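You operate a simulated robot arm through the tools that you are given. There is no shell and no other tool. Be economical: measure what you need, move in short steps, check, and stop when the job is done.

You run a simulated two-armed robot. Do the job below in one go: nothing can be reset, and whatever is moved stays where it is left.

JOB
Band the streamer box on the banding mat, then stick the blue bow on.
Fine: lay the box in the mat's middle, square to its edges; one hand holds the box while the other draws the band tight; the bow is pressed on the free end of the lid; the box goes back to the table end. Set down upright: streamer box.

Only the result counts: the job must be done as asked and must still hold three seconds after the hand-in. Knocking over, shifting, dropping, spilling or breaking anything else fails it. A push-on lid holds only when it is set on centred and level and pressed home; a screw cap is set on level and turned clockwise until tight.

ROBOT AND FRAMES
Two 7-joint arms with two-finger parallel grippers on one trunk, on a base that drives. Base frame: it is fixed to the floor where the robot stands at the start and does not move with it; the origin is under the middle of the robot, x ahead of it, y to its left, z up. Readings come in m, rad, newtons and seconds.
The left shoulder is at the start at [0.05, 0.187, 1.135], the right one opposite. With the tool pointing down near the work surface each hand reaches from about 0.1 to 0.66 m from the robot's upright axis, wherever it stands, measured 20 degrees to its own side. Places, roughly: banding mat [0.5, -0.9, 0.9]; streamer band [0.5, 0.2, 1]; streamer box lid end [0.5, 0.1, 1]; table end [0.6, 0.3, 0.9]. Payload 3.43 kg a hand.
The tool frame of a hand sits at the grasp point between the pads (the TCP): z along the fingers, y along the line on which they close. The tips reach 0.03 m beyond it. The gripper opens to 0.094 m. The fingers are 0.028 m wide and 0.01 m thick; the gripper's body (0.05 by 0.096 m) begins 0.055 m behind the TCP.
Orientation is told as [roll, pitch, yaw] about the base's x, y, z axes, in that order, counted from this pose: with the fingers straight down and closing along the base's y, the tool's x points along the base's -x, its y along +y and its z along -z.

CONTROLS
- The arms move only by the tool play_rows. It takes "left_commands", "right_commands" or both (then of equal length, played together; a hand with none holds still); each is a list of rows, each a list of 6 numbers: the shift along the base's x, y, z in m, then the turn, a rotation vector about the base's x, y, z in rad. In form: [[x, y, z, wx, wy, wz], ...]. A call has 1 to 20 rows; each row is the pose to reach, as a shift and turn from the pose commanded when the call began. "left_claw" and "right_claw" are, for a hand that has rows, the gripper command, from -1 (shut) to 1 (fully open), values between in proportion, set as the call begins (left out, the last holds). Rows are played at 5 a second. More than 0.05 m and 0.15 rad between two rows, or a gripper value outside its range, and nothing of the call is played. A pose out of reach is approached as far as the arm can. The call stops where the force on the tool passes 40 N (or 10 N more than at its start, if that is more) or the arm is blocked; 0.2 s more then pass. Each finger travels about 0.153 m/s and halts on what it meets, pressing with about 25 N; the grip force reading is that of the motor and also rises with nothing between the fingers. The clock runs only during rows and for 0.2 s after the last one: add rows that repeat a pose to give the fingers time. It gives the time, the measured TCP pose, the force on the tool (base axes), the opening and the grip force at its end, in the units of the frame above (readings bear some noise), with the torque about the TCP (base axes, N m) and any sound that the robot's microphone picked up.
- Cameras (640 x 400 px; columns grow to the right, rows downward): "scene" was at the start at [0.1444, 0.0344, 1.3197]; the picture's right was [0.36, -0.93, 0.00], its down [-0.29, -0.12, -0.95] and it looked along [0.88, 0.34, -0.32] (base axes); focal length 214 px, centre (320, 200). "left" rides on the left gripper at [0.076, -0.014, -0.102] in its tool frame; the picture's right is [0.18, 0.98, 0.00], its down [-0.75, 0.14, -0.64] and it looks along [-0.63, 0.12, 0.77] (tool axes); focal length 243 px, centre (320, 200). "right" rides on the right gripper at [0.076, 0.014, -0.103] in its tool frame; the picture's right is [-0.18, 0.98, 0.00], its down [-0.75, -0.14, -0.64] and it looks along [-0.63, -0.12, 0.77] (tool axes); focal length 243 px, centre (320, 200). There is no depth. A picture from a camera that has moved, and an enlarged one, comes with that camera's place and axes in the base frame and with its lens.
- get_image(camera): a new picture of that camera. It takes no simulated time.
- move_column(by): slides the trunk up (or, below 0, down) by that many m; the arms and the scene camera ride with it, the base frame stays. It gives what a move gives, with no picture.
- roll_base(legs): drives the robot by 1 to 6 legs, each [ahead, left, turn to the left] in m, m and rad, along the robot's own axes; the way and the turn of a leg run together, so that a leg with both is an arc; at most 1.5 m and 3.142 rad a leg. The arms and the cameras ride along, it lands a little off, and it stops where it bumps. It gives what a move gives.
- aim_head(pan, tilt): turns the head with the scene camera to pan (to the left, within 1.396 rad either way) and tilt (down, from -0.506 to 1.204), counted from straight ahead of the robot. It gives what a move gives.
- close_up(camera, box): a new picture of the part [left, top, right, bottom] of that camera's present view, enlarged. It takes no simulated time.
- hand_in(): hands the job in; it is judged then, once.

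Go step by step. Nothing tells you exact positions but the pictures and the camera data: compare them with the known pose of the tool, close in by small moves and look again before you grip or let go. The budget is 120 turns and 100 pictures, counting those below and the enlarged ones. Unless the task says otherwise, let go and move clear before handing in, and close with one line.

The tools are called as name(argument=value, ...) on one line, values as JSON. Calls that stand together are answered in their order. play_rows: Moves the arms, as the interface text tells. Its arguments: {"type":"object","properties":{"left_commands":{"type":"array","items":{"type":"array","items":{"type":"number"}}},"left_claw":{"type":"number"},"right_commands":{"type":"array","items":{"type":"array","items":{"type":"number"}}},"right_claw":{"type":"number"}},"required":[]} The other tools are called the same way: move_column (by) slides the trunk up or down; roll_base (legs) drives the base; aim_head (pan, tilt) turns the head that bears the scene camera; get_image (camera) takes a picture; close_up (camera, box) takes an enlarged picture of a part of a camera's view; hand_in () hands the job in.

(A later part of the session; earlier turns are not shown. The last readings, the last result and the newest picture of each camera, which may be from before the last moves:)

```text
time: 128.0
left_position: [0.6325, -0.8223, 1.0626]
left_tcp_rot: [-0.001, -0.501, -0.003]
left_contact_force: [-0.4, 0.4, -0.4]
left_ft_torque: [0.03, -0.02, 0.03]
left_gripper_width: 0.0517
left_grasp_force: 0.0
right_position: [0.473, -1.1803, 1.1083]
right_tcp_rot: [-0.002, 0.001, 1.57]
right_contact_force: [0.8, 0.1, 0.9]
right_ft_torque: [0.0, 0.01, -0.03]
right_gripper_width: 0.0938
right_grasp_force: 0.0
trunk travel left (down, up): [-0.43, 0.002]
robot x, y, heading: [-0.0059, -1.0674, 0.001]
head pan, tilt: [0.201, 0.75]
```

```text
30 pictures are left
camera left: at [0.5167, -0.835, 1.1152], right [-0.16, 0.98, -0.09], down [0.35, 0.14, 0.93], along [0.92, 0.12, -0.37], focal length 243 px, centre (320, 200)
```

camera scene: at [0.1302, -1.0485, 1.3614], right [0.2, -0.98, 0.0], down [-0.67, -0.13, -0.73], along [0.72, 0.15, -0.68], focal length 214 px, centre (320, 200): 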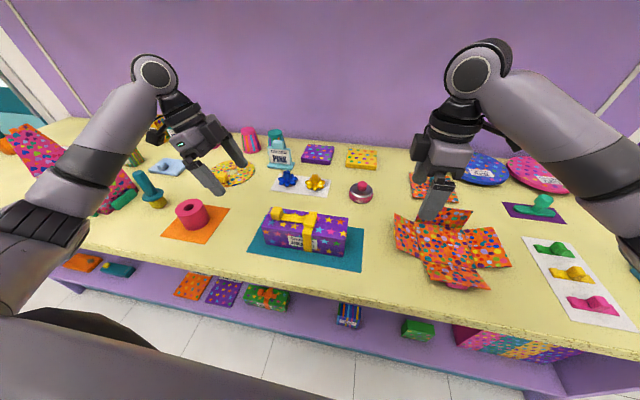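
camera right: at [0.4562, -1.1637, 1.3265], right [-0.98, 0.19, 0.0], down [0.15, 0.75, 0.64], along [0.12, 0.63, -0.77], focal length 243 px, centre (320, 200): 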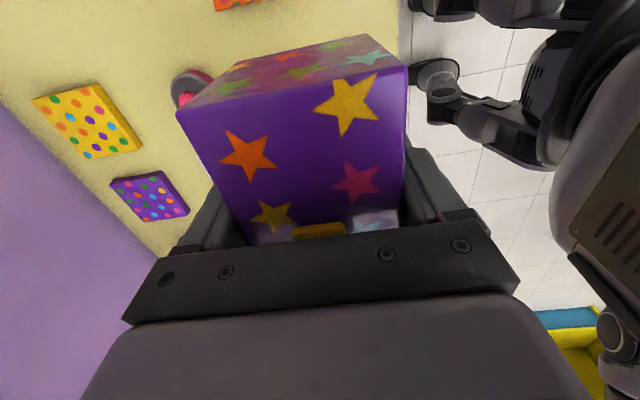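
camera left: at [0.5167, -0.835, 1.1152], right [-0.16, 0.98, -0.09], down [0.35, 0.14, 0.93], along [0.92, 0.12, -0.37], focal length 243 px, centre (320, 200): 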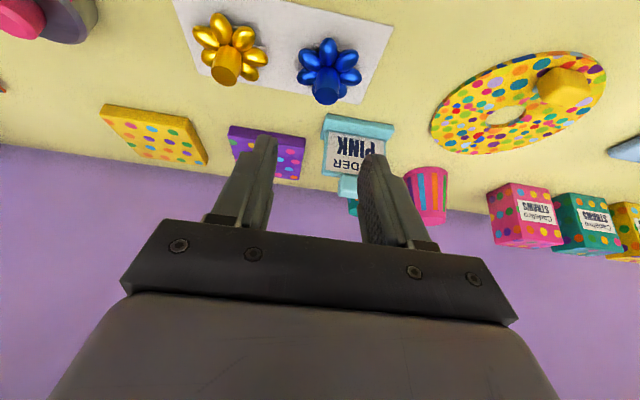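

The peg is near (0.692, -0.819). I'll move just above it and check.

play_rows(left_commands=[[0.015, 0, -0.015, 0, 0, 0], [0.03, 0.002, -0.03, 0, 0, 0], [0.045, 0.003, -0.045, 0, 0, 0], [0.05, 0.003, -0.055, 0, 0, 0], [0.05, 0.003, -0.055, 0, 0, 0]])

get_image(camera="left")

close_up(camera="scene", box=[230, 130, 350, 205])

```text
time: 129.2
left_position: [0.6836, -0.819, 1.0072]
left_tcp_rot: [0.002, -0.5, -0.002]
left_contact_force: [0.2, -0.4, 0.1]
left_ft_torque: [-0.05, 0.02, -0.01]
left_gripper_width: 0.0516
left_grasp_force: 0.0
right_position: [0.4724, -1.1802, 1.1098]
right_tcp_rot: [-0.001, 0.001, 1.572]
right_contact_force: [-0.2, -0.2, -0.6]
right_ft_torque: [-0.03, -0.01, 0.0]
right_gripper_width: 0.094
right_grasp_force: 0.0
trunk travel left (down, up): [-0.43, 0.002]
robot x, y, heading: [-0.0101, -1.0616, -0.002]
head pan, tilt: [0.201, 0.75]
```

```text
29 pictures are left
camera left: at [0.5667, -0.8323, 1.0608], right [-0.16, 0.98, -0.09], down [0.35, 0.14, 0.93], along [0.92, 0.12, -0.37], focal length 243 px, centre (320, 200)
```

left: 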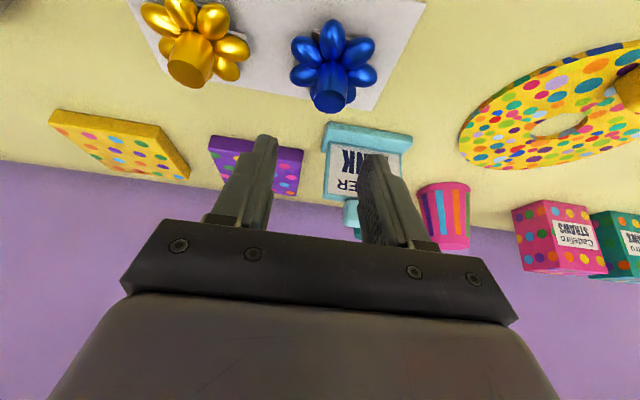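

```text
5.33 times, centred on (290, 168) of scene
camera zoom: at [0.1303, -1.0477, 1.3614], right [0.2, -0.98, 0.0], down [-0.67, -0.13, -0.73], along [0.72, 0.14, -0.68], focal length 1144 px, centre (480, 373)
```

zoom: 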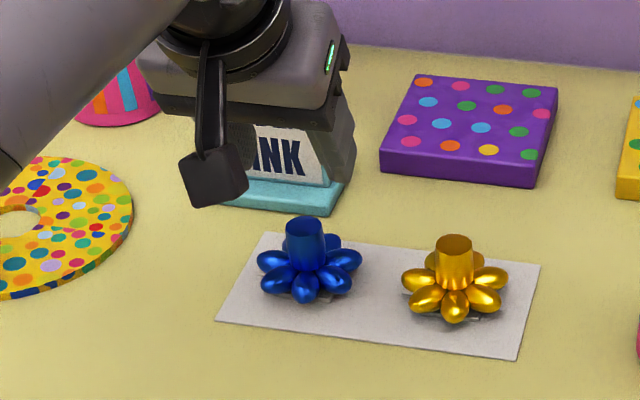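

Triangulating both views puts the blue bow at (0.716, -0.812) with its peg top at z≈0.918. I'll adjust and lower around the peg, then close.

play_rows(left_commands=[[0.01, 0.004, -0.02, 0, 0, 0], [0.0205, 0.0065, -0.045, 0, 0, 0], [0.0205, 0.0065, -0.06, 0, 0, 0], [0.0205, 0.0065, -0.074, 0, 0, 0], [0.0205, 0.0065, -0.074, 0, 0, 0]])

get_image(camera="left")

close_up(camera="scene", box=[230, 130, 350, 205])

```text
time: 130.4
left_position: [0.7037, -0.8127, 0.9339]
left_tcp_rot: [0.0, -0.504, -0.001]
left_contact_force: [-0.2, 1.2, 4.0]
left_ft_torque: [-0.08, -0.01, 0.03]
left_gripper_width: 0.0521
left_grasp_force: 0.3
right_position: [0.4718, -1.1809, 1.1102]
right_tcp_rot: [0.001, -0.001, 1.571]
right_contact_force: [0.2, 0.9, 0.4]
right_ft_torque: [0.04, -0.01, -0.01]
right_gripper_width: 0.094
right_grasp_force: 0.1
trunk travel left (down, up): [-0.43, 0.002]
robot x, y, heading: [-0.0074, -1.0658, -0.004]
head pan, tilt: [0.201, 0.75]
```

```text
27 pictures are left
camera left: at [0.5872, -0.8263, 0.9876], right [-0.16, 0.98, -0.09], down [0.35, 0.14, 0.93], along [0.92, 0.12, -0.37], focal length 243 px, centre (320, 200)
```

left: 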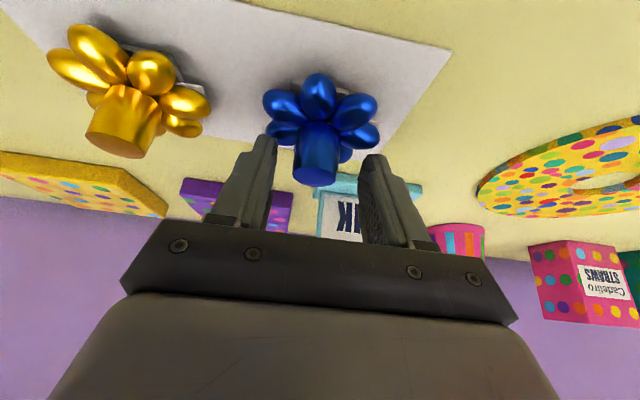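

```text
5.33 times, centred on (290, 168) of scene
camera zoom: at [0.1298, -1.0478, 1.3615], right [0.2, -0.98, 0.0], down [-0.67, -0.13, -0.73], along [0.72, 0.14, -0.68], focal length 1144 px, centre (480, 373)
```

zoom: 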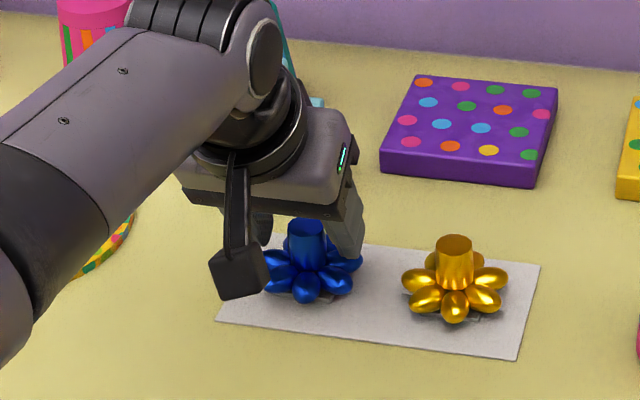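

The peg sits between the fingertips with light petal contact. I'll raise 2 mm and close.

play_rows(left_commands=[[0, 0, 0.002, 0, 0, 0], [0, 0, 0.002, 0, 0, 0]])

play_rows(left_commands=[[0, 0, 0, 0, 0, 0], [0, 0, 0, 0, 0, 0], [0, 0, 0, 0, 0, 0], [0, 0, 0, 0, 0, 0], [0, 0, 0.01, 0, 0, 0], [0, 0, 0.025, 0, 0, 0], [0, 0, 0.04, 0, 0, 0], [0, 0, 0.04, 0, 0, 0]], left_claw=-1)

close_up(camera="scene", box=[230, 130, 350, 205])

get_image(camera="left")

```text
time: 131.0
left_position: [0.7026, -0.8129, 0.9349]
left_tcp_rot: [0.001, -0.5, 0.0]
left_contact_force: [-0.3, -0.7, 1.3]
left_ft_torque: [-0.05, -0.02, 0.04]
left_gripper_width: 0.0519
left_grasp_force: 0.1
right_position: [0.4727, -1.1811, 1.109]
right_tcp_rot: [-0.002, -0.001, 1.572]
right_contact_force: [0.0, 0.3, 0.0]
right_ft_torque: [-0.03, -0.02, 0.02]
right_gripper_width: 0.0939
right_grasp_force: 0.2
trunk travel left (down, up): [-0.43, 0.002]
robot x, y, heading: [-0.0072, -1.0625, -0.002]
head pan, tilt: [0.201, 0.75]
```

```text
time: 132.8
left_position: [0.7019, -0.8117, 0.9746]
left_tcp_rot: [0.002, -0.5, 0.0]
left_contact_force: [-0.4, 1.0, -0.1]
left_ft_torque: [0.02, -0.01, 0.01]
left_gripper_width: 0.0228
left_grasp_force: 24.8
right_position: [0.4736, -1.1805, 1.1097]
right_tcp_rot: [-0.002, -0.001, 1.57]
right_contact_force: [-0.3, 0.7, 0.4]
right_ft_torque: [0.02, 0.0, -0.01]
right_gripper_width: 0.0939
right_grasp_force: 0.1
trunk travel left (down, up): [-0.43, 0.002]
robot x, y, heading: [-0.0095, -1.0657, -0.003]
head pan, tilt: [0.201, 0.75]
```

```text
5.33 times, centred on (290, 168) of scene
camera zoom: at [0.1304, -1.0477, 1.3613], right [0.2, -0.98, 0.0], down [-0.67, -0.14, -0.73], along [0.72, 0.14, -0.68], focal length 1144 px, centre (480, 373)
```

zoom: 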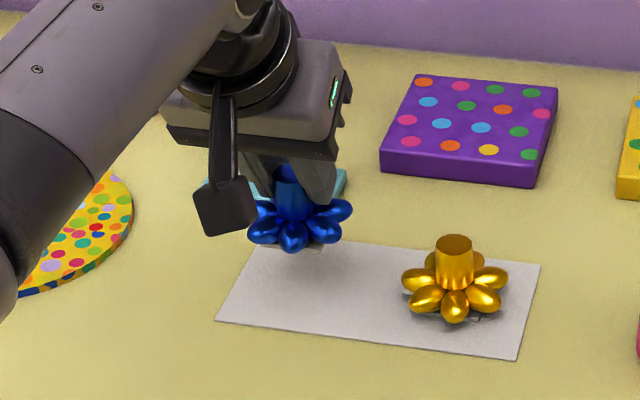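

```text
24 pictures are left
camera left: at [0.5873, -0.8252, 1.0286], right [-0.16, 0.98, -0.09], down [0.35, 0.14, 0.93], along [0.92, 0.12, -0.37], focal length 243 px, centre (320, 200)
```

left: 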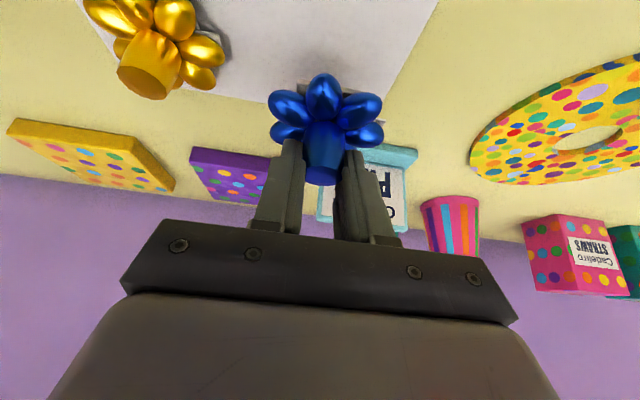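

The blue bow is held level. I'll lift it and bring it back in x, then shift the base right so the left hand can reach the lid's free end comfortably.

play_rows(left_commands=[[0, 0, 0.03, 0, 0, 0], [-0.01, 0, 0.06, 0, 0, 0], [-0.04, 0, 0.09, 0, 0, 0], [-0.07, 0, 0.11, 0, 0, 0], [-0.1, 0, 0.12, 0, 0, 0], [-0.13, 0, 0.13, 0, 0, 0], [-0.16, 0, 0.13, 0, 0, 0], [-0.19, 0, 0.13, 0, 0, 0], [-0.22, 0, 0.13, 0, 0, 0], [-0.24, 0, 0.13, 0, 0, 0], [-0.24, 0, 0.13, 0, 0, 0]])

roll_base(legs=[[0, -0.16, 0]])

aim_head(pan=0.3, tilt=0.75)

get_image(camera="scene")

```text
time: 135.2
left_position: [0.4632, -0.8127, 1.1041]
left_tcp_rot: [0.002, -0.499, -0.003]
left_contact_force: [-0.2, 1.1, -0.8]
left_ft_torque: [-0.02, 0.05, -0.02]
left_gripper_width: 0.0227
left_grasp_force: 25.2
right_position: [0.4734, -1.1812, 1.109]
right_tcp_rot: [-0.002, 0.001, 1.571]
right_contact_force: [0.4, -0.2, -0.7]
right_ft_torque: [-0.04, -0.01, -0.04]
right_gripper_width: 0.094
right_grasp_force: 0.0
trunk travel left (down, up): [-0.43, 0.002]
robot x, y, heading: [-0.0098, -1.0627, -0.002]
head pan, tilt: [0.201, 0.75]
```

```text
time: 136.6
left_position: [0.4632, -0.9721, 1.1049]
left_tcp_rot: [0.003, -0.499, -0.001]
left_contact_force: [-0.3, 0.5, 0.9]
left_ft_torque: [-0.01, 0.0, 0.02]
left_gripper_width: 0.0224
left_grasp_force: 24.7
right_position: [0.4735, -1.3404, 1.1104]
right_tcp_rot: [-0.001, -0.003, 1.571]
right_contact_force: [-0.1, -0.1, -0.2]
right_ft_torque: [0.02, -0.02, -0.02]
right_gripper_width: 0.0938
right_grasp_force: 0.0
trunk travel left (down, up): [-0.43, 0.002]
robot x, y, heading: [-0.0084, -1.2266, -0.002]
head pan, tilt: [0.201, 0.75]
```

```text
time: 137.3
left_position: [0.4632, -0.9718, 1.1041]
left_tcp_rot: [0.002, -0.501, 0.001]
left_contact_force: [-0.7, 0.3, -1.0]
left_ft_torque: [0.02, -0.01, -0.02]
left_gripper_width: 0.0226
left_grasp_force: 25.1
right_position: [0.4725, -1.3391, 1.1094]
right_tcp_rot: [-0.002, 0.0, 1.571]
right_contact_force: [0.2, 1.0, 0.1]
right_ft_torque: [-0.03, -0.01, 0.01]
right_gripper_width: 0.0938
right_grasp_force: 0.0
trunk travel left (down, up): [-0.43, 0.002]
robot x, y, heading: [-0.0099, -1.2217, -0.003]
head pan, tilt: [0.3, 0.75]
```

```text
23 pictures are left
camera scene: at [0.1281, -1.1985, 1.3614], right [0.29, -0.96, 0.0], down [-0.65, -0.2, -0.73], along [0.7, 0.22, -0.68], focal length 214 px, centre (320, 200)
```

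scene: 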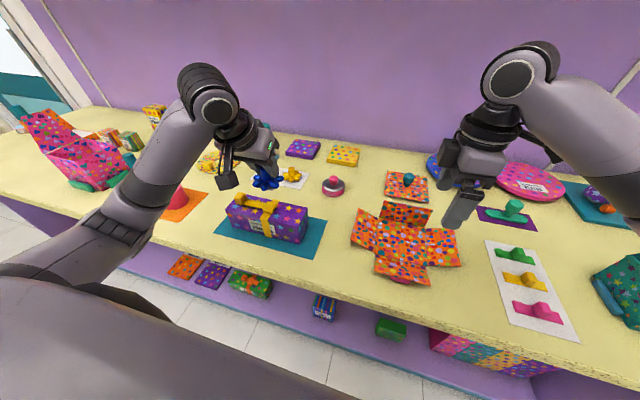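

The bow is near the box. I'll hover it over the free lid end, 2 cm up, and check alignment.

play_rows(left_commands=[[-0.002, -0.015, -0.01, 0, 0, 0], [-0.004, -0.03, -0.02, 0, 0, 0], [-0.004, -0.04, -0.035, 0, 0, 0], [-0.004, -0.04, -0.055, 0, 0, 0], [-0.004, -0.04, -0.072, 0, 0, 0], [-0.004, -0.04, -0.072, 0, 0, 0]])

close_up(camera="scene", box=[200, 155, 340, 265])

get_image(camera="left")

```text
time: 138.7
left_position: [0.4591, -1.0106, 1.0334]
left_tcp_rot: [0.002, -0.501, 0.0]
left_contact_force: [0.2, -0.2, -0.1]
left_ft_torque: [0.0, 0.0, 0.01]
left_gripper_width: 0.0226
left_grasp_force: 24.9
right_position: [0.4724, -1.3383, 1.1099]
right_tcp_rot: [-0.001, 0.002, 1.572]
right_contact_force: [0.4, -0.1, 0.2]
right_ft_torque: [0.03, 0.03, -0.02]
right_gripper_width: 0.0938
right_grasp_force: 0.0
trunk travel left (down, up): [-0.43, 0.002]
robot x, y, heading: [-0.0064, -1.2238, 0.0]
head pan, tilt: [0.3, 0.75]
```

```text
3.64 times, centred on (270, 210) of scene
camera zoom: at [0.1281, -1.1986, 1.3614], right [0.29, -0.96, 0.0], down [-0.65, -0.2, -0.73], along [0.7, 0.22, -0.68], focal length 780 px, centre (502, 164)
```

zoom: 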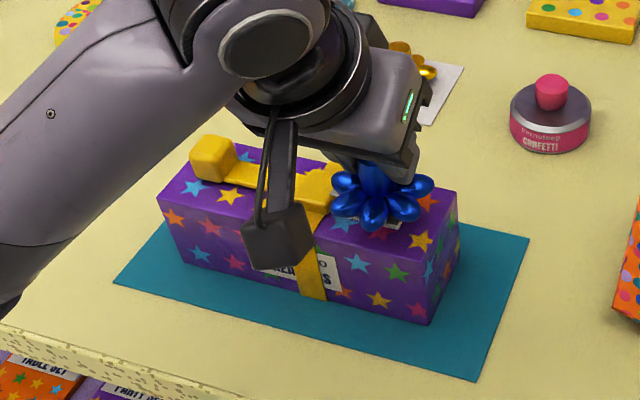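

```text
21 pictures are left
camera left: at [0.3431, -1.0242, 1.0858], right [-0.16, 0.98, -0.09], down [0.35, 0.14, 0.93], along [0.92, 0.12, -0.37], focal length 243 px, centre (320, 200)
```

left: 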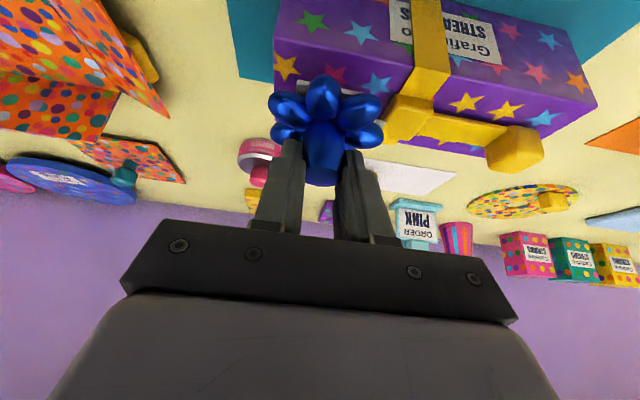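

Re-checking with both cameras, the bow's centre is actually about 1 cm behind the TCP (x≈0.452 now), so it needs +2 cm in x. I'll correct and re-check.

play_rows(left_commands=[[0.01, 0, 0, 0, 0, 0], [0.02, 0, -0.005, 0, 0, 0], [0.02, 0, -0.012, 0, 0, 0], [0.02, 0, -0.012, 0, 0, 0]])

close_up(camera="scene", box=[240, 180, 340, 250])

close_up(camera="left", box=[220, 0, 460, 200])

```text
time: 139.7
left_position: [0.4797, -1.0115, 1.02]
left_tcp_rot: [0.001, -0.501, -0.001]
left_contact_force: [0.6, 0.5, -0.4]
left_ft_torque: [0.0, -0.01, -0.01]
left_gripper_width: 0.0228
left_grasp_force: 24.9
right_position: [0.4724, -1.3398, 1.1099]
right_tcp_rot: [-0.003, 0.0, 1.571]
right_contact_force: [0.5, -1.0, -0.3]
right_ft_torque: [0.01, 0.03, 0.01]
right_gripper_width: 0.094
right_grasp_force: 0.1
trunk travel left (down, up): [-0.43, 0.002]
robot x, y, heading: [-0.0114, -1.2243, -0.005]
head pan, tilt: [0.3, 0.75]
```

```text
5.71 times, centred on (290, 215) of scene
camera zoom: at [0.1281, -1.1986, 1.3614], right [0.29, -0.96, 0.0], down [-0.65, -0.2, -0.73], along [0.7, 0.22, -0.68], focal length 1226 px, centre (491, 114)
```

zoom: 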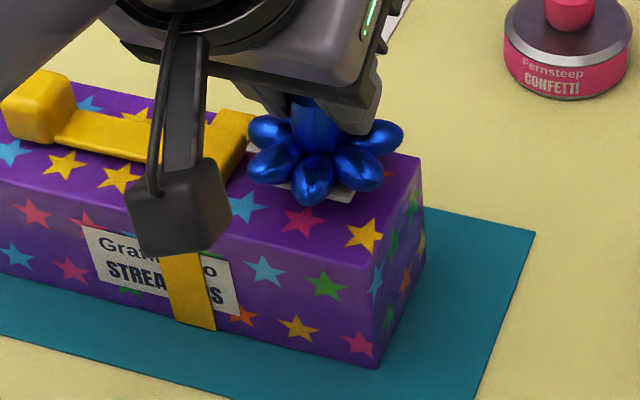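

```text
2.00 times, centred on (340, 100) of left
camera zoom: at [0.3633, -1.0245, 1.0742], right [-0.16, 0.98, -0.09], down [0.35, 0.14, 0.93], along [0.92, 0.12, -0.37], focal length 485 px, centre (280, 400)
```

zoom: 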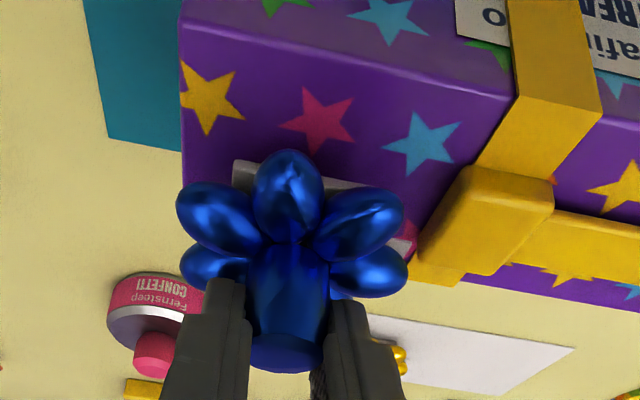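

The bow is centred over the free lid end with its white pad underneath. I'll lower and press in small steps.

play_rows(left_commands=[[0, 0, -0.004, 0, 0, 0], [0, 0, -0.008, 0, 0, 0], [0, 0, -0.011, 0, 0, 0], [0, 0, -0.011, 0, 0, 0]])

play_rows(left_commands=[[0, 0, -0.0015, 0, 0, 0], [0, 0, -0.003, 0, 0, 0], [0, 0, -0.003, 0, 0, 0]])

play_rows(left_commands=[[0, 0, -0.0015, 0, 0, 0], [0, 0, -0.003, 0, 0, 0], [0, 0, -0.003, 0, 0, 0]])

```text
time: 140.7
left_position: [0.4798, -1.0117, 1.0106]
left_tcp_rot: [0.003, -0.502, 0.0]
left_contact_force: [-0.5, 0.8, 2.7]
left_ft_torque: [0.04, -0.02, -0.03]
left_gripper_width: 0.0229
left_grasp_force: 25.3
right_position: [0.4726, -1.3382, 1.1106]
right_tcp_rot: [-0.002, -0.001, 1.571]
right_contact_force: [-0.1, -1.5, -0.7]
right_ft_torque: [-0.01, -0.02, -0.03]
right_gripper_width: 0.094
right_grasp_force: 0.0
trunk travel left (down, up): [-0.43, 0.002]
robot x, y, heading: [-0.0066, -1.2285, -0.003]
head pan, tilt: [0.3, 0.75]
```

```text
time: 141.5
left_position: [0.4788, -1.0119, 1.0093]
left_tcp_rot: [0.001, -0.509, 0.002]
left_contact_force: [0.8, 2.6, 21.1]
left_ft_torque: [0.09, 0.08, -0.01]
left_gripper_width: 0.0227
left_grasp_force: 25.0
right_position: [0.4718, -1.3399, 1.1105]
right_tcp_rot: [-0.004, 0.0, 1.571]
right_contact_force: [-0.5, 0.3, -0.9]
right_ft_torque: [0.01, 0.03, -0.01]
right_gripper_width: 0.0943
right_grasp_force: 0.0
trunk travel left (down, up): [-0.43, 0.002]
robot x, y, heading: [-0.0105, -1.2217, 0.005]
head pan, tilt: [0.3, 0.75]
```

```text
time: 142.3
left_position: [0.4801, -1.0115, 1.0094]
left_tcp_rot: [-0.001, -0.517, 0.002]
left_contact_force: [0.0, 2.6, 35.2]
left_ft_torque: [0.12, 0.05, -0.01]
left_gripper_width: 0.0227
left_grasp_force: 25.1
right_position: [0.4707, -1.3393, 1.1115]
right_tcp_rot: [-0.003, -0.001, 1.57]
right_contact_force: [-0.5, 0.4, 0.3]
right_ft_torque: [-0.04, -0.01, -0.06]
right_gripper_width: 0.0939
right_grasp_force: 0.1
trunk travel left (down, up): [-0.43, 0.002]
robot x, y, heading: [-0.0102, -1.2225, -0.004]
head pan, tilt: [0.3, 0.75]
```

Pressed on firmly at 35 N. I'll ease off, open, back away, and check that it stuck.

play_rows(left_commands=[[0, 0, 0.003, 0, 0, 0], [0, 0, 0.006, 0, 0, 0], [0, 0, 0.006, 0, 0, 0]])

play_rows(left_commands=[[0, 0, 0, 0, 0, 0], [0, 0, 0, 0, 0, 0], [0, 0, 0, 0, 0, 0]], left_claw=0.1)

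play_rows(left_commands=[[-0.005, 0, 0.01, 0, 0, 0], [-0.02, 0, 0.036, 0, 0, 0], [-0.04, 0, 0.073, 0, 0, 0], [-0.06, 0.02, 0.11, 0, 0, 0], [-0.06, 0.06, 0.13, 0, 0, 0], [-0.06, 0.1, 0.14, 0, 0, 0]])

close_up(camera="scene", box=[200, 165, 340, 265])

```text
time: 143.1
left_position: [0.4789, -1.0113, 1.009]
left_tcp_rot: [0.001, -0.5, -0.001]
left_contact_force: [7.8, 0.9, 13.8]
left_ft_torque: [0.01, -0.56, 0.07]
left_gripper_width: 0.0226
left_grasp_force: 24.7
right_position: [0.4724, -1.3386, 1.1092]
right_tcp_rot: [-0.002, 0.0, 1.572]
right_contact_force: [-0.1, 0.0, -0.4]
right_ft_torque: [0.01, -0.01, 0.01]
right_gripper_width: 0.0942
right_grasp_force: 0.0
trunk travel left (down, up): [-0.43, 0.002]
robot x, y, heading: [-0.0081, -1.2207, -0.001]
head pan, tilt: [0.3, 0.75]
```

```text
time: 143.9
left_position: [0.4776, -1.012, 1.0084]
left_tcp_rot: [0.002, -0.5, -0.001]
left_contact_force: [-3.0, -0.3, 10.7]
left_ft_torque: [-0.05, 0.1, -0.01]
left_gripper_width: 0.05
left_grasp_force: 0.0
right_position: [0.4716, -1.3399, 1.1092]
right_tcp_rot: [-0.001, -0.001, 1.572]
right_contact_force: [0.2, 0.4, -0.7]
right_ft_torque: [0.02, 0.02, 0.0]
right_gripper_width: 0.094
right_grasp_force: 0.0
trunk travel left (down, up): [-0.43, 0.002]
robot x, y, heading: [-0.0095, -1.2248, -0.003]
head pan, tilt: [0.3, 0.75]
```

```text
time: 145.3
left_position: [0.4189, -0.9125, 1.1502]
left_tcp_rot: [0.001, -0.5, -0.001]
left_contact_force: [-0.5, 1.0, 0.4]
left_ft_torque: [-0.03, -0.01, 0.02]
left_gripper_width: 0.0519
left_grasp_force: 0.0
right_position: [0.4729, -1.3394, 1.1096]
right_tcp_rot: [-0.002, 0.001, 1.571]
right_contact_force: [0.3, 0.2, 0.4]
right_ft_torque: [-0.02, 0.0, 0.01]
right_gripper_width: 0.094
right_grasp_force: 0.0
trunk travel left (down, up): [-0.43, 0.002]
robot x, y, heading: [-0.0056, -1.2237, 0.001]
head pan, tilt: [0.3, 0.75]
```

```text
4.00 times, centred on (270, 215) of scene
camera zoom: at [0.1276, -1.1981, 1.3614], right [0.29, -0.96, 0.0], down [-0.65, -0.2, -0.73], along [0.7, 0.22, -0.68], focal length 858 px, centre (520, 140)
```

zoom: 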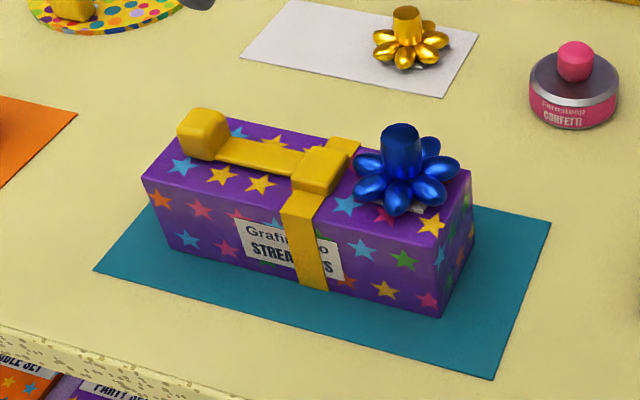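

The bow is stuck on level at the free lid end. For the carry, the left hand will grip just +y of the band (y≈-0.93), close to the centre of mass and clear of the bow. First I'll re-orient the left hand.

play_rows(left_commands=[[0, 0, 0, 0, 0.13, 0], [0.01, 0, 0, 0, 0.26, 0], [0.02, 0, 0, 0, 0.39, 0], [0.02, 0, 0, 0, 0.5, 0], [0.02, 0, 0, 0, 0.5, 0]], left_claw=1)

play_rows(left_commands=[[0.0, 0, 0.0, 0, 0, -0.143], [0.0, 0, 0.0, 0, 0, -0.286], [0.005, 0, 0.0, 0, 0, -0.428], [0.01, 0, 0.0, 0, 0, -0.571], [0.015, 0, 0.0, 0, 0, -0.714], [0.02, 0, 0.0, 0, 0, -0.857], [0.025, 0, 0.0, 0, 0, -1.0], [0.03, 0, 0.0, 0, 0, -1.142], [0.034, -0.01, 0, 0, 0, -1.285], [0.034, -0.0175, -0.02, 0, 0, -1.428], [0.034, -0.0175, -0.04, 0, 0, -1.571], [0.034, -0.0175, -0.06, 0, 0, -1.571], [0.034, -0.0175, -0.06, 0, 0, -1.571]])

close_up(camera="scene", box=[190, 135, 350, 265])

get_image(camera="left")

```text
time: 146.5
left_position: [0.4399, -0.9114, 1.1504]
left_tcp_rot: [0.001, -0.001, 0.0]
left_contact_force: [-0.4, -0.4, 0.1]
left_ft_torque: [-0.01, 0.02, 0.0]
left_gripper_width: 0.0942
left_grasp_force: 0.1
right_position: [0.4726, -1.3386, 1.1093]
right_tcp_rot: [0.0, -0.002, 1.571]
right_contact_force: [-0.5, -1.4, 0.0]
right_ft_torque: [0.0, -0.02, -0.02]
right_gripper_width: 0.094
right_grasp_force: 0.0
trunk travel left (down, up): [-0.43, 0.002]
robot x, y, heading: [-0.0105, -1.2214, -0.001]
head pan, tilt: [0.3, 0.75]
```

```text
time: 149.3
left_position: [0.474, -0.928, 1.0897]
left_tcp_rot: [0.001, -0.001, -1.574]
left_contact_force: [0.6, 0.0, 0.2]
left_ft_torque: [0.01, -0.02, -0.02]
left_gripper_width: 0.094
left_grasp_force: 0.1
right_position: [0.4738, -1.3393, 1.1089]
right_tcp_rot: [-0.003, 0.0, 1.57]
right_contact_force: [0.6, -0.2, 0.6]
right_ft_torque: [-0.04, 0.05, 0.0]
right_gripper_width: 0.0941
right_grasp_force: 0.1
trunk travel left (down, up): [-0.43, 0.002]
robot x, y, heading: [-0.0081, -1.2281, -0.002]
head pan, tilt: [0.3, 0.75]
```

```text
3.08 times, centred on (270, 200) of scene
camera zoom: at [0.128, -1.1986, 1.3614], right [0.29, -0.96, 0.0], down [-0.65, -0.2, -0.73], along [0.7, 0.22, -0.68], focal length 660 px, centre (474, 200)
```

zoom: 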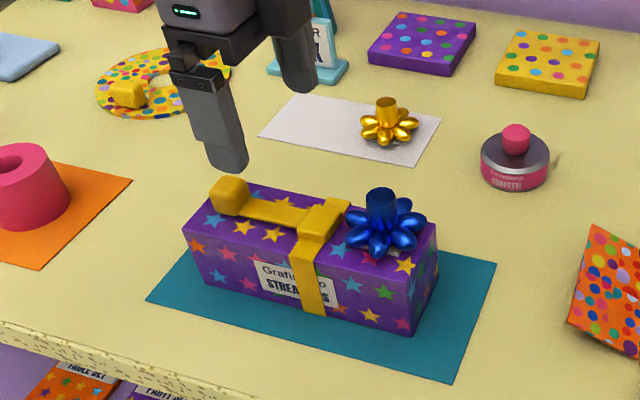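

```text
16 pictures are left
camera left: at [0.4592, -0.8515, 1.1923], right [0.98, 0.18, 0.0], down [0.14, -0.75, 0.64], along [0.12, -0.63, -0.77], focal length 243 px, centre (320, 200)
```

left: 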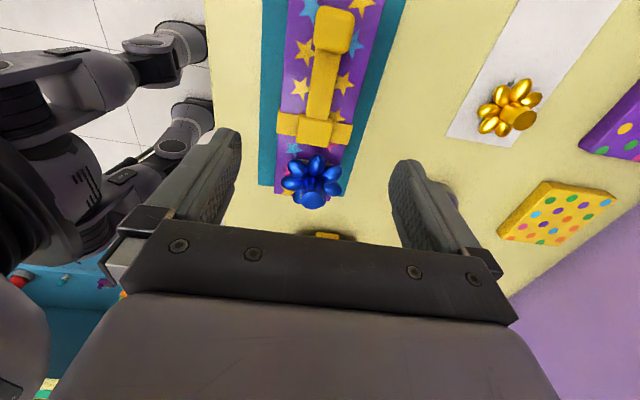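

Aligned. I'll descend around the box just +y of the band.

play_rows(left_commands=[[-0.001, -0.002, -0.04, 0, 0, 0], [-0.001, -0.002, -0.08, 0, 0, 0], [-0.001, -0.002, -0.11, 0, 0, 0], [-0.001, -0.002, -0.14, 0, 0, 0], [-0.001, -0.002, -0.156, 0, 0, 0], [-0.001, -0.002, -0.156, 0, 0, 0]])

close_up(camera="scene", box=[200, 155, 340, 265])

```text
time: 150.7
left_position: [0.4719, -0.9323, 0.934]
left_tcp_rot: [0.001, -0.001, -1.571]
left_contact_force: [-0.4, 0.1, 0.8]
left_ft_torque: [-0.01, -0.01, 0.03]
left_gripper_width: 0.0943
left_grasp_force: 0.1
right_position: [0.4732, -1.3387, 1.1096]
right_tcp_rot: [-0.001, 0.001, 1.57]
right_contact_force: [0.3, 0.4, 0.5]
right_ft_torque: [0.01, 0.01, 0.01]
right_gripper_width: 0.0938
right_grasp_force: 0.1
trunk travel left (down, up): [-0.43, 0.002]
robot x, y, heading: [-0.0078, -1.2234, -0.004]
head pan, tilt: [0.3, 0.75]
```

```text
3.64 times, centred on (270, 210) of scene
camera zoom: at [0.128, -1.1986, 1.3614], right [0.29, -0.96, 0.0], down [-0.65, -0.2, -0.73], along [0.7, 0.22, -0.68], focal length 780 px, centre (502, 164)
```

zoom: 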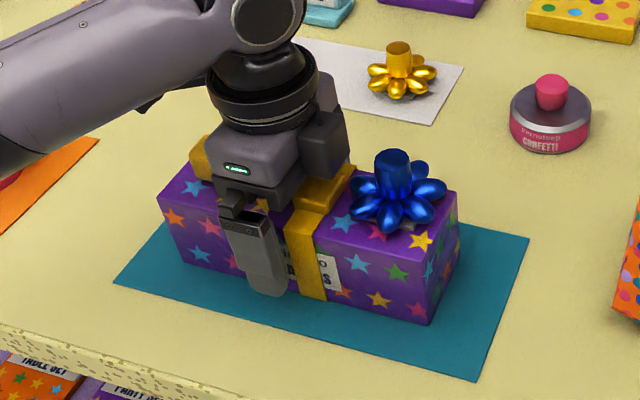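

The fingers are right beside the band without touching. I'll shift 3 mm to +y, close, and lift slowly.

play_rows(left_commands=[[0, 0.003, 0, 0, 0, 0], [0, 0.003, 0, 0, 0, 0]])

play_rows(left_commands=[[0, 0, 0, 0, 0, 0], [0, 0, 0, 0, 0, 0], [0, 0, 0, 0, 0, 0], [0, 0, 0, 0, 0, 0], [0, 0, 0, 0, 0, 0], [0, 0, 0, 0, 0, 0]], left_claw=-1)

play_rows(left_commands=[[0, 0, 0.003, 0, 0, 0], [0, 0, 0.006, 0, 0, 0], [0, 0, 0.009, 0, 0, 0], [0, 0, 0.012, 0, 0, 0], [0, 0, 0.016, 0, 0, 0], [0, 0, 0.022, 0, 0, 0], [0, 0, 0.03, 0, 0, 0], [0, 0, 0.03, 0, 0, 0]])

close_up(camera="scene", box=[200, 155, 340, 265])

```text
time: 151.3
left_position: [0.4717, -0.9293, 0.9339]
left_tcp_rot: [0.003, 0.001, -1.57]
left_contact_force: [-1.6, 0.3, 0.1]
left_ft_torque: [0.02, -0.02, 0.0]
left_gripper_width: 0.0941
left_grasp_force: 0.1
right_position: [0.4735, -1.339, 1.1085]
right_tcp_rot: [-0.002, 0.002, 1.572]
right_contact_force: [-0.4, 0.1, -0.8]
right_ft_torque: [-0.01, 0.02, -0.01]
right_gripper_width: 0.0939
right_grasp_force: 0.1
trunk travel left (down, up): [-0.43, 0.002]
robot x, y, heading: [-0.0089, -1.2213, 0.002]
head pan, tilt: [0.3, 0.75]
```

```text
time: 152.7
left_position: [0.4737, -0.9289, 0.9343]
left_tcp_rot: [0.002, 0.001, -1.57]
left_contact_force: [2.5, 1.5, 2.3]
left_ft_torque: [-0.02, 0.09, 0.14]
left_gripper_width: 0.0762
left_grasp_force: 24.8
right_position: [0.4726, -1.3398, 1.1094]
right_tcp_rot: [-0.004, 0.001, 1.572]
right_contact_force: [0.7, 0.0, -0.3]
right_ft_torque: [-0.01, -0.01, -0.03]
right_gripper_width: 0.0941
right_grasp_force: 0.1
trunk travel left (down, up): [-0.43, 0.002]
robot x, y, heading: [-0.0083, -1.2195, -0.003]
head pan, tilt: [0.3, 0.75]
```

```text
time: 154.5
left_position: [0.4719, -0.9273, 0.9628]
left_tcp_rot: [0.0, -0.002, -1.571]
left_contact_force: [-0.4, 0.0, -4.1]
left_ft_torque: [0.02, 0.0, -0.03]
left_gripper_width: 0.0761
left_grasp_force: 24.8
right_position: [0.4729, -1.3392, 1.1088]
right_tcp_rot: [0.001, 0.001, 1.572]
right_contact_force: [0.5, -0.2, 0.6]
right_ft_torque: [0.01, 0.01, -0.02]
right_gripper_width: 0.094
right_grasp_force: 0.0
trunk travel left (down, up): [-0.43, 0.002]
robot x, y, heading: [-0.0114, -1.2279, -0.003]
head pan, tilt: [0.3, 0.75]
```

```text
3.64 times, centred on (270, 210) of scene
camera zoom: at [0.1285, -1.1983, 1.3613], right [0.29, -0.96, 0.0], down [-0.65, -0.2, -0.73], along [0.7, 0.22, -0.68], focal length 780 px, centre (502, 164)
```

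zoom: 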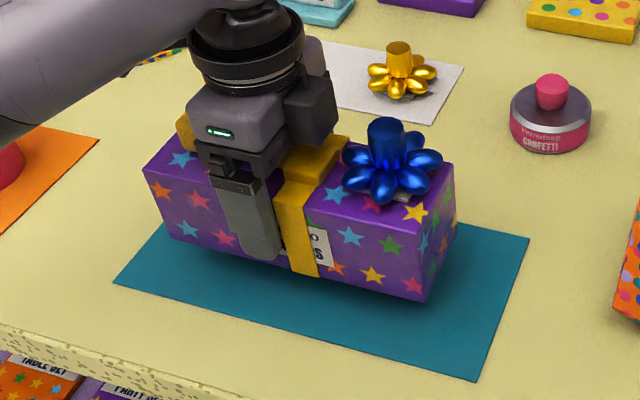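

It lifts level with no torque. I'll raise both hands well above the table items and look before driving back.

play_rows(left_commands=[[0, 0, 0.008, 0, 0, 0], [0, 0, 0.02, 0, 0, 0], [0, 0, 0.034, 0, 0, 0], [0, 0, 0.05, 0, 0, 0], [0, 0, 0.066, 0, 0, 0], [0, 0, 0.082, 0, 0, 0], [0, 0, 0.098, 0, 0, 0], [0, 0, 0.114, 0, 0, 0], [0, 0, 0.13, 0, 0, 0], [0, 0, 0.146, 0, 0, 0], [0, 0, 0.162, 0, 0, 0], [0, 0, 0.178, 0, 0, 0], [0, 0, 0.194, 0, 0, 0], [0, 0, 0.21, 0, 0, 0], [0, 0, 0.226, 0, 0, 0], [0, 0, 0.24, 0, 0, 0], [0, 0, 0.252, 0, 0, 0], [0, 0, 0.26, 0, 0, 0], [0, 0, 0.262, 0, 0, 0]], right_commands=[[0, 0, 0.008, 0, 0, 0], [0, 0, 0.016, 0, 0, 0], [0, 0, 0.024, 0, 0, 0], [0, 0, 0.032, 0, 0, 0], [0, 0, 0.04, 0, 0, 0], [0, 0, 0.048, 0, 0, 0], [0, 0, 0.056, 0, 0, 0], [0, 0, 0.064, 0, 0, 0], [0, 0, 0.072, 0, 0, 0], [0, 0, 0.08, 0, 0, 0], [0, 0, 0.088, 0, 0, 0], [0, 0, 0.096, 0, 0, 0], [0, 0, 0.104, 0, 0, 0], [0, 0, 0.112, 0, 0, 0], [0, 0, 0.12, 0, 0, 0], [0, 0, 0.128, 0, 0, 0], [0, 0, 0.136, 0, 0, 0], [0, 0, 0.144, 0, 0, 0], [0, 0, 0.15, 0, 0, 0]])

aim_head(pan=0.7, tilt=0.5)

get_image(camera="scene")

```text
time: 158.5
left_position: [0.4723, -0.9276, 1.2256]
left_tcp_rot: [0.002, -0.001, -1.569]
left_contact_force: [-0.9, 0.8, -4.5]
left_ft_torque: [0.09, 0.02, -0.01]
left_gripper_width: 0.0764
left_grasp_force: 25.2
right_position: [0.4726, -1.3387, 1.2587]
right_tcp_rot: [-0.001, -0.001, 1.571]
right_contact_force: [0.3, -0.1, -0.6]
right_ft_torque: [0.0, -0.02, 0.0]
right_gripper_width: 0.0939
right_grasp_force: 0.0
trunk travel left (down, up): [-0.43, 0.002]
robot x, y, heading: [-0.0037, -1.2245, -0.001]
head pan, tilt: [0.3, 0.75]
```

```text
time: 159.3
left_position: [0.4718, -0.9278, 1.2251]
left_tcp_rot: [0.001, 0.0, -1.571]
left_contact_force: [-0.8, -0.9, -4.7]
left_ft_torque: [0.07, 0.02, 0.04]
left_gripper_width: 0.0763
left_grasp_force: 24.8
right_position: [0.4727, -1.3388, 1.2589]
right_tcp_rot: [0.0, 0.0, 1.57]
right_contact_force: [0.0, 0.1, -0.4]
right_ft_torque: [0.02, -0.03, 0.02]
right_gripper_width: 0.094
right_grasp_force: 0.1
trunk travel left (down, up): [-0.43, 0.002]
robot x, y, heading: [-0.006, -1.2221, -0.005]
head pan, tilt: [0.7, 0.499]
```

```text
13 pictures are left
camera scene: at [0.119, -1.1643, 1.3832], right [0.64, -0.77, 0.0], down [-0.37, -0.31, -0.88], along [0.67, 0.56, -0.48], focal length 214 px, centre (320, 200)
```

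scene: 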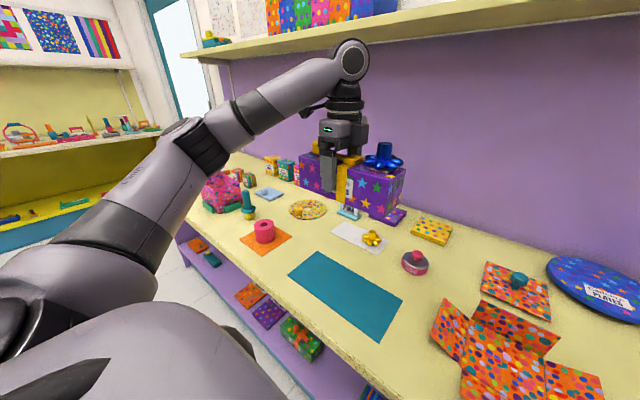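

The elbow and box are clear of everything. I'll retract both hands 5 cm from the shelf and drive back left in two stages.

play_rows(left_commands=[[-0.008, 0, 0, 0, 0, 0], [-0.02, 0, 0, 0, 0, 0], [-0.034, 0, 0, 0, 0, 0], [-0.045, 0, 0, 0, 0, 0], [-0.05, 0, 0, 0, 0, 0]], right_commands=[[-0.008, 0, 0, 0, 0, 0], [-0.02, 0, 0, 0, 0, 0], [-0.034, 0, 0, 0, 0, 0], [-0.045, 0, 0, 0, 0, 0], [-0.05, 0, 0, 0, 0, 0]])

roll_base(legs=[[0, 0.64, 0]])

roll_base(legs=[[0, 0.64, 0]])

aim_head(pan=0.4, tilt=0.65)

get_image(camera="scene")

```text
time: 160.5
left_position: [0.4204, -0.9266, 1.2259]
left_tcp_rot: [0.0, -0.001, -1.573]
left_contact_force: [0.4, -0.7, -4.3]
left_ft_torque: [0.05, 0.01, 0.0]
left_gripper_width: 0.0763
left_grasp_force: 25.1
right_position: [0.4232, -1.3395, 1.2594]
right_tcp_rot: [0.0, -0.002, 1.571]
right_contact_force: [0.1, -0.7, 0.3]
right_ft_torque: [-0.03, 0.0, 0.0]
right_gripper_width: 0.0939
right_grasp_force: 0.1
trunk travel left (down, up): [-0.43, 0.002]
robot x, y, heading: [-0.0045, -1.2254, -0.004]
head pan, tilt: [0.7, 0.499]
```

```text
time: 164.1
left_position: [0.4238, -0.2895, 1.2253]
left_tcp_rot: [0.001, -0.001, -1.574]
left_contact_force: [0.0, 0.4, -4.5]
left_ft_torque: [0.06, -0.02, 0.02]
left_gripper_width: 0.0765
left_grasp_force: 25.0
right_position: [0.4236, -0.7007, 1.2595]
right_tcp_rot: [-0.002, 0.0, 1.57]
right_contact_force: [0.3, 0.3, -0.4]
right_ft_torque: [-0.01, -0.02, 0.0]
right_gripper_width: 0.0938
right_grasp_force: 0.0
trunk travel left (down, up): [-0.43, 0.002]
robot x, y, heading: [-0.0093, -0.5867, -0.003]
head pan, tilt: [0.7, 0.499]
```

```text
time: 167.7
left_position: [0.4253, 0.3465, 1.2264]
left_tcp_rot: [0.001, -0.003, -1.572]
left_contact_force: [0.6, -0.4, -5.0]
left_ft_torque: [0.04, 0.01, -0.03]
left_gripper_width: 0.0762
left_grasp_force: 25.2
right_position: [0.4246, -0.0641, 1.2596]
right_tcp_rot: [0.0, -0.001, 1.569]
right_contact_force: [-0.5, 0.5, 1.1]
right_ft_torque: [0.03, 0.01, -0.01]
right_gripper_width: 0.0938
right_grasp_force: 0.1
trunk travel left (down, up): [-0.43, 0.002]
robot x, y, heading: [-0.0066, 0.0517, 0.003]
head pan, tilt: [0.7, 0.499]
```

```text
time: 168.5
left_position: [0.4247, 0.3473, 1.2244]
left_tcp_rot: [-0.002, -0.001, -1.572]
left_contact_force: [0.7, -0.1, -4.5]
left_ft_torque: [0.02, 0.01, 0.02]
left_gripper_width: 0.0765
left_grasp_force: 25.3
right_position: [0.4237, -0.0635, 1.2592]
right_tcp_rot: [0.0, 0.001, 1.569]
right_contact_force: [0.4, 0.5, 0.1]
right_ft_torque: [0.01, -0.02, -0.03]
right_gripper_width: 0.0939
right_grasp_force: 0.1
trunk travel left (down, up): [-0.43, 0.002]
robot x, y, heading: [-0.0062, 0.0516, -0.002]
head pan, tilt: [0.4, 0.649]
```

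```text
12 pictures are left
camera scene: at [0.1315, 0.0866, 1.3699], right [0.39, -0.92, 0.0], down [-0.56, -0.23, -0.8], along [0.73, 0.31, -0.6], focal length 214 px, centre (320, 200)
```

scene: 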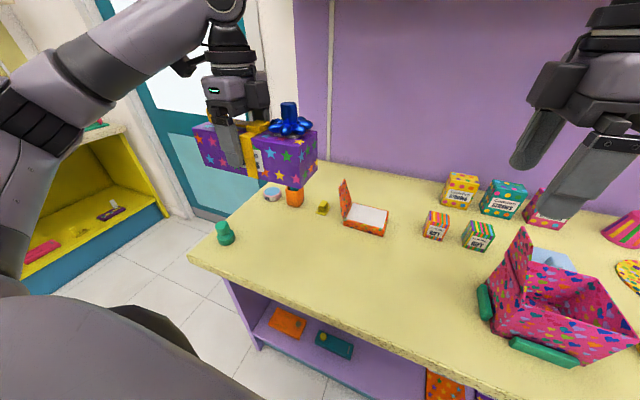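

The box is carried intact over the table end. I'll zoom to map the free space there.

close_up(camera="scene", box=[190, 165, 400, 295])

```text
3.05 times, centred on (295, 230) of scene
camera zoom: at [0.1315, 0.0866, 1.3699], right [0.39, -0.92, 0.0], down [-0.56, -0.23, -0.8], along [0.73, 0.31, -0.6], focal length 654 px, centre (396, 109)
```

zoom: 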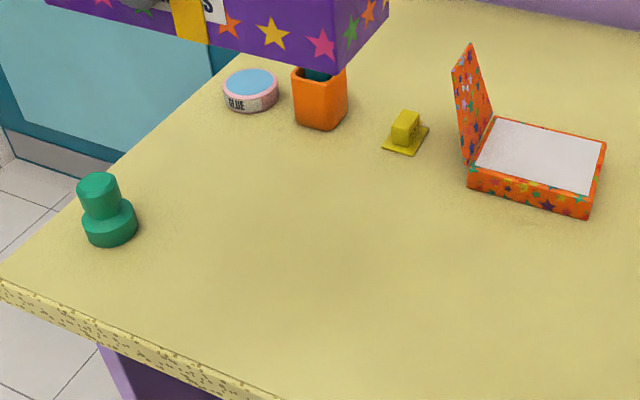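

Free space is clear: tray front at x≈0.625, clip at x≈0.65, knob at y≈0.5. I'll aim for box centre (0.56, 0.30): descend partway, move forward, then lower.

play_rows(left_commands=[[0, -0.005, -0.01, 0, 0, 0], [0, -0.015, -0.026, 0, 0, 0], [0, -0.025, -0.044, 0, 0, 0], [0, -0.032, -0.062, 0, 0, 0], [0, -0.032, -0.08, 0, 0, 0], [0, -0.032, -0.098, 0, 0, 0], [0, -0.032, -0.116, 0, 0, 0], [0, -0.032, -0.132, 0, 0, 0], [0.006, -0.032, -0.142, 0, 0, 0], [0.02, -0.032, -0.148, 0, 0, 0], [0.038, -0.032, -0.15, 0, 0, 0], [0.056, -0.032, -0.15, 0, 0, 0], [0.074, -0.032, -0.15, 0, 0, 0], [0.092, -0.032, -0.15, 0, 0, 0], [0.11, -0.032, -0.15, 0, 0, 0], [0.124, -0.032, -0.152, 0, 0, 0], [0.132, -0.032, -0.156, 0, 0, 0], [0.135, -0.032, -0.164, 0, 0, 0], [0.135, -0.032, -0.17, 0, 0, 0]])

play_rows(left_commands=[[0, 0, -0.006, 0, 0, 0], [0, 0, -0.016, 0, 0, 0], [0, 0, -0.03, 0, 0, 0], [0, 0, -0.046, 0, 0, 0], [0, 0, -0.062, 0, 0, 0], [0, 0, -0.076, 0, 0, 0], [0, 0, -0.088, 0, 0, 0], [0, 0, -0.096, 0, 0, 0], [0, 0, -0.1, 0, 0, 0], [0, 0, -0.1, 0, 0, 0]])

get_image(camera="scene")

close_up(camera="scene", box=[200, 130, 400, 270])

```text
time: 172.5
left_position: [0.5593, 0.3149, 1.0539]
left_tcp_rot: [0.0, -0.004, -1.572]
left_contact_force: [0.8, -0.6, -4.1]
left_ft_torque: [0.02, 0.0, 0.0]
left_gripper_width: 0.0762
left_grasp_force: 25.1
right_position: [0.4244, -0.0643, 1.2588]
right_tcp_rot: [0.001, -0.001, 1.568]
right_contact_force: [-0.4, -0.5, -0.5]
right_ft_torque: [-0.03, -0.02, 0.01]
right_gripper_width: 0.0941
right_grasp_force: 0.1
trunk travel left (down, up): [-0.43, 0.002]
robot x, y, heading: [-0.0023, 0.0508, 0.004]
head pan, tilt: [0.4, 0.649]
```

```text
time: 174.7
left_position: [0.5603, 0.3151, 0.9555]
left_tcp_rot: [-0.001, -0.001, -1.573]
left_contact_force: [0.4, -0.3, -3.9]
left_ft_torque: [0.01, 0.02, 0.0]
left_gripper_width: 0.0763
left_grasp_force: 25.4
right_position: [0.4262, -0.0628, 1.2598]
right_tcp_rot: [0.0, -0.001, 1.568]
right_contact_force: [0.4, 0.8, -0.1]
right_ft_torque: [0.02, -0.01, -0.01]
right_gripper_width: 0.0939
right_grasp_force: 0.0
trunk travel left (down, up): [-0.43, 0.002]
robot x, y, heading: [-0.0076, 0.0533, -0.001]
head pan, tilt: [0.4, 0.649]
```

```text
10 pictures are left
camera scene: at [0.1316, 0.0865, 1.3699], right [0.39, -0.92, 0.0], down [-0.56, -0.23, -0.8], along [0.73, 0.31, -0.6], focal length 214 px, centre (320, 200)
```

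scene: 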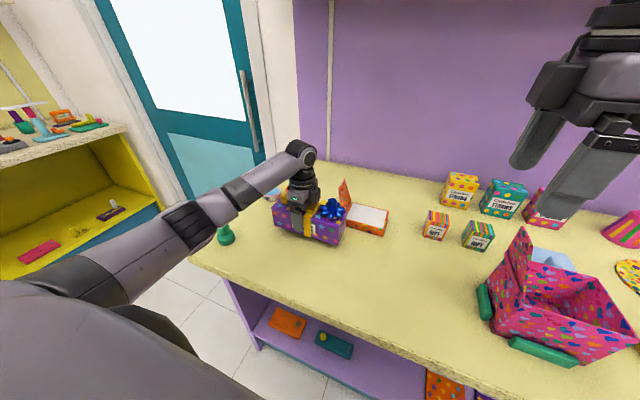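

```text
2.86 times, centred on (300, 200) of scene
camera zoom: at [0.1316, 0.0865, 1.3699], right [0.39, -0.92, 0.0], down [-0.56, -0.23, -0.8], along [0.73, 0.31, -0.6], focal length 613 px, centre (377, 200)
```

zoom: 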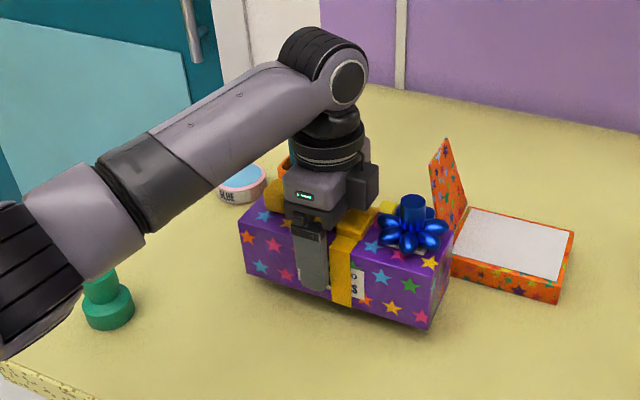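

Everything is clear. I'll lower gently until contact.

play_rows(left_commands=[[0, 0, -0.006, 0, 0, 0], [0, 0, -0.012, 0, 0, 0], [0, 0, -0.018, 0, 0, 0], [0, 0, -0.0215, 0, 0, 0], [0, 0, -0.0215, 0, 0, 0]])

play_rows(left_commands=[[0, 0, -0.001, 0, 0, 0], [0, 0, -0.002, 0, 0, 0], [0, 0, -0.002, 0, 0, 0]])

```text
time: 175.9
left_position: [0.5599, 0.3155, 0.9334]
left_tcp_rot: [0.0, 0.0, -1.571]
left_contact_force: [-0.1, 0.5, -4.1]
left_ft_torque: [0.04, -0.03, 0.01]
left_gripper_width: 0.0763
left_grasp_force: 24.8
right_position: [0.4253, -0.064, 1.2592]
right_tcp_rot: [-0.001, 0.002, 1.568]
right_contact_force: [-0.1, 0.5, -0.5]
right_ft_torque: [-0.03, -0.04, 0.0]
right_gripper_width: 0.0942
right_grasp_force: 0.1
trunk travel left (down, up): [-0.43, 0.002]
robot x, y, heading: [-0.0072, 0.0497, -0.002]
head pan, tilt: [0.4, 0.649]
```

```text
time: 176.7
left_position: [0.5606, 0.3152, 0.9327]
left_tcp_rot: [0.002, -0.002, -1.573]
left_contact_force: [0.7, 1.3, 1.5]
left_ft_torque: [-0.65, 0.21, 0.04]
left_gripper_width: 0.0762
left_grasp_force: 25.0
right_position: [0.4238, -0.0634, 1.2595]
right_tcp_rot: [-0.002, -0.001, 1.569]
right_contact_force: [-0.1, 0.0, 0.2]
right_ft_torque: [0.03, 0.03, -0.02]
right_gripper_width: 0.0939
right_grasp_force: 0.0
trunk travel left (down, up): [-0.43, 0.002]
robot x, y, heading: [-0.002, 0.0488, -0.001]
head pan, tilt: [0.4, 0.649]
```

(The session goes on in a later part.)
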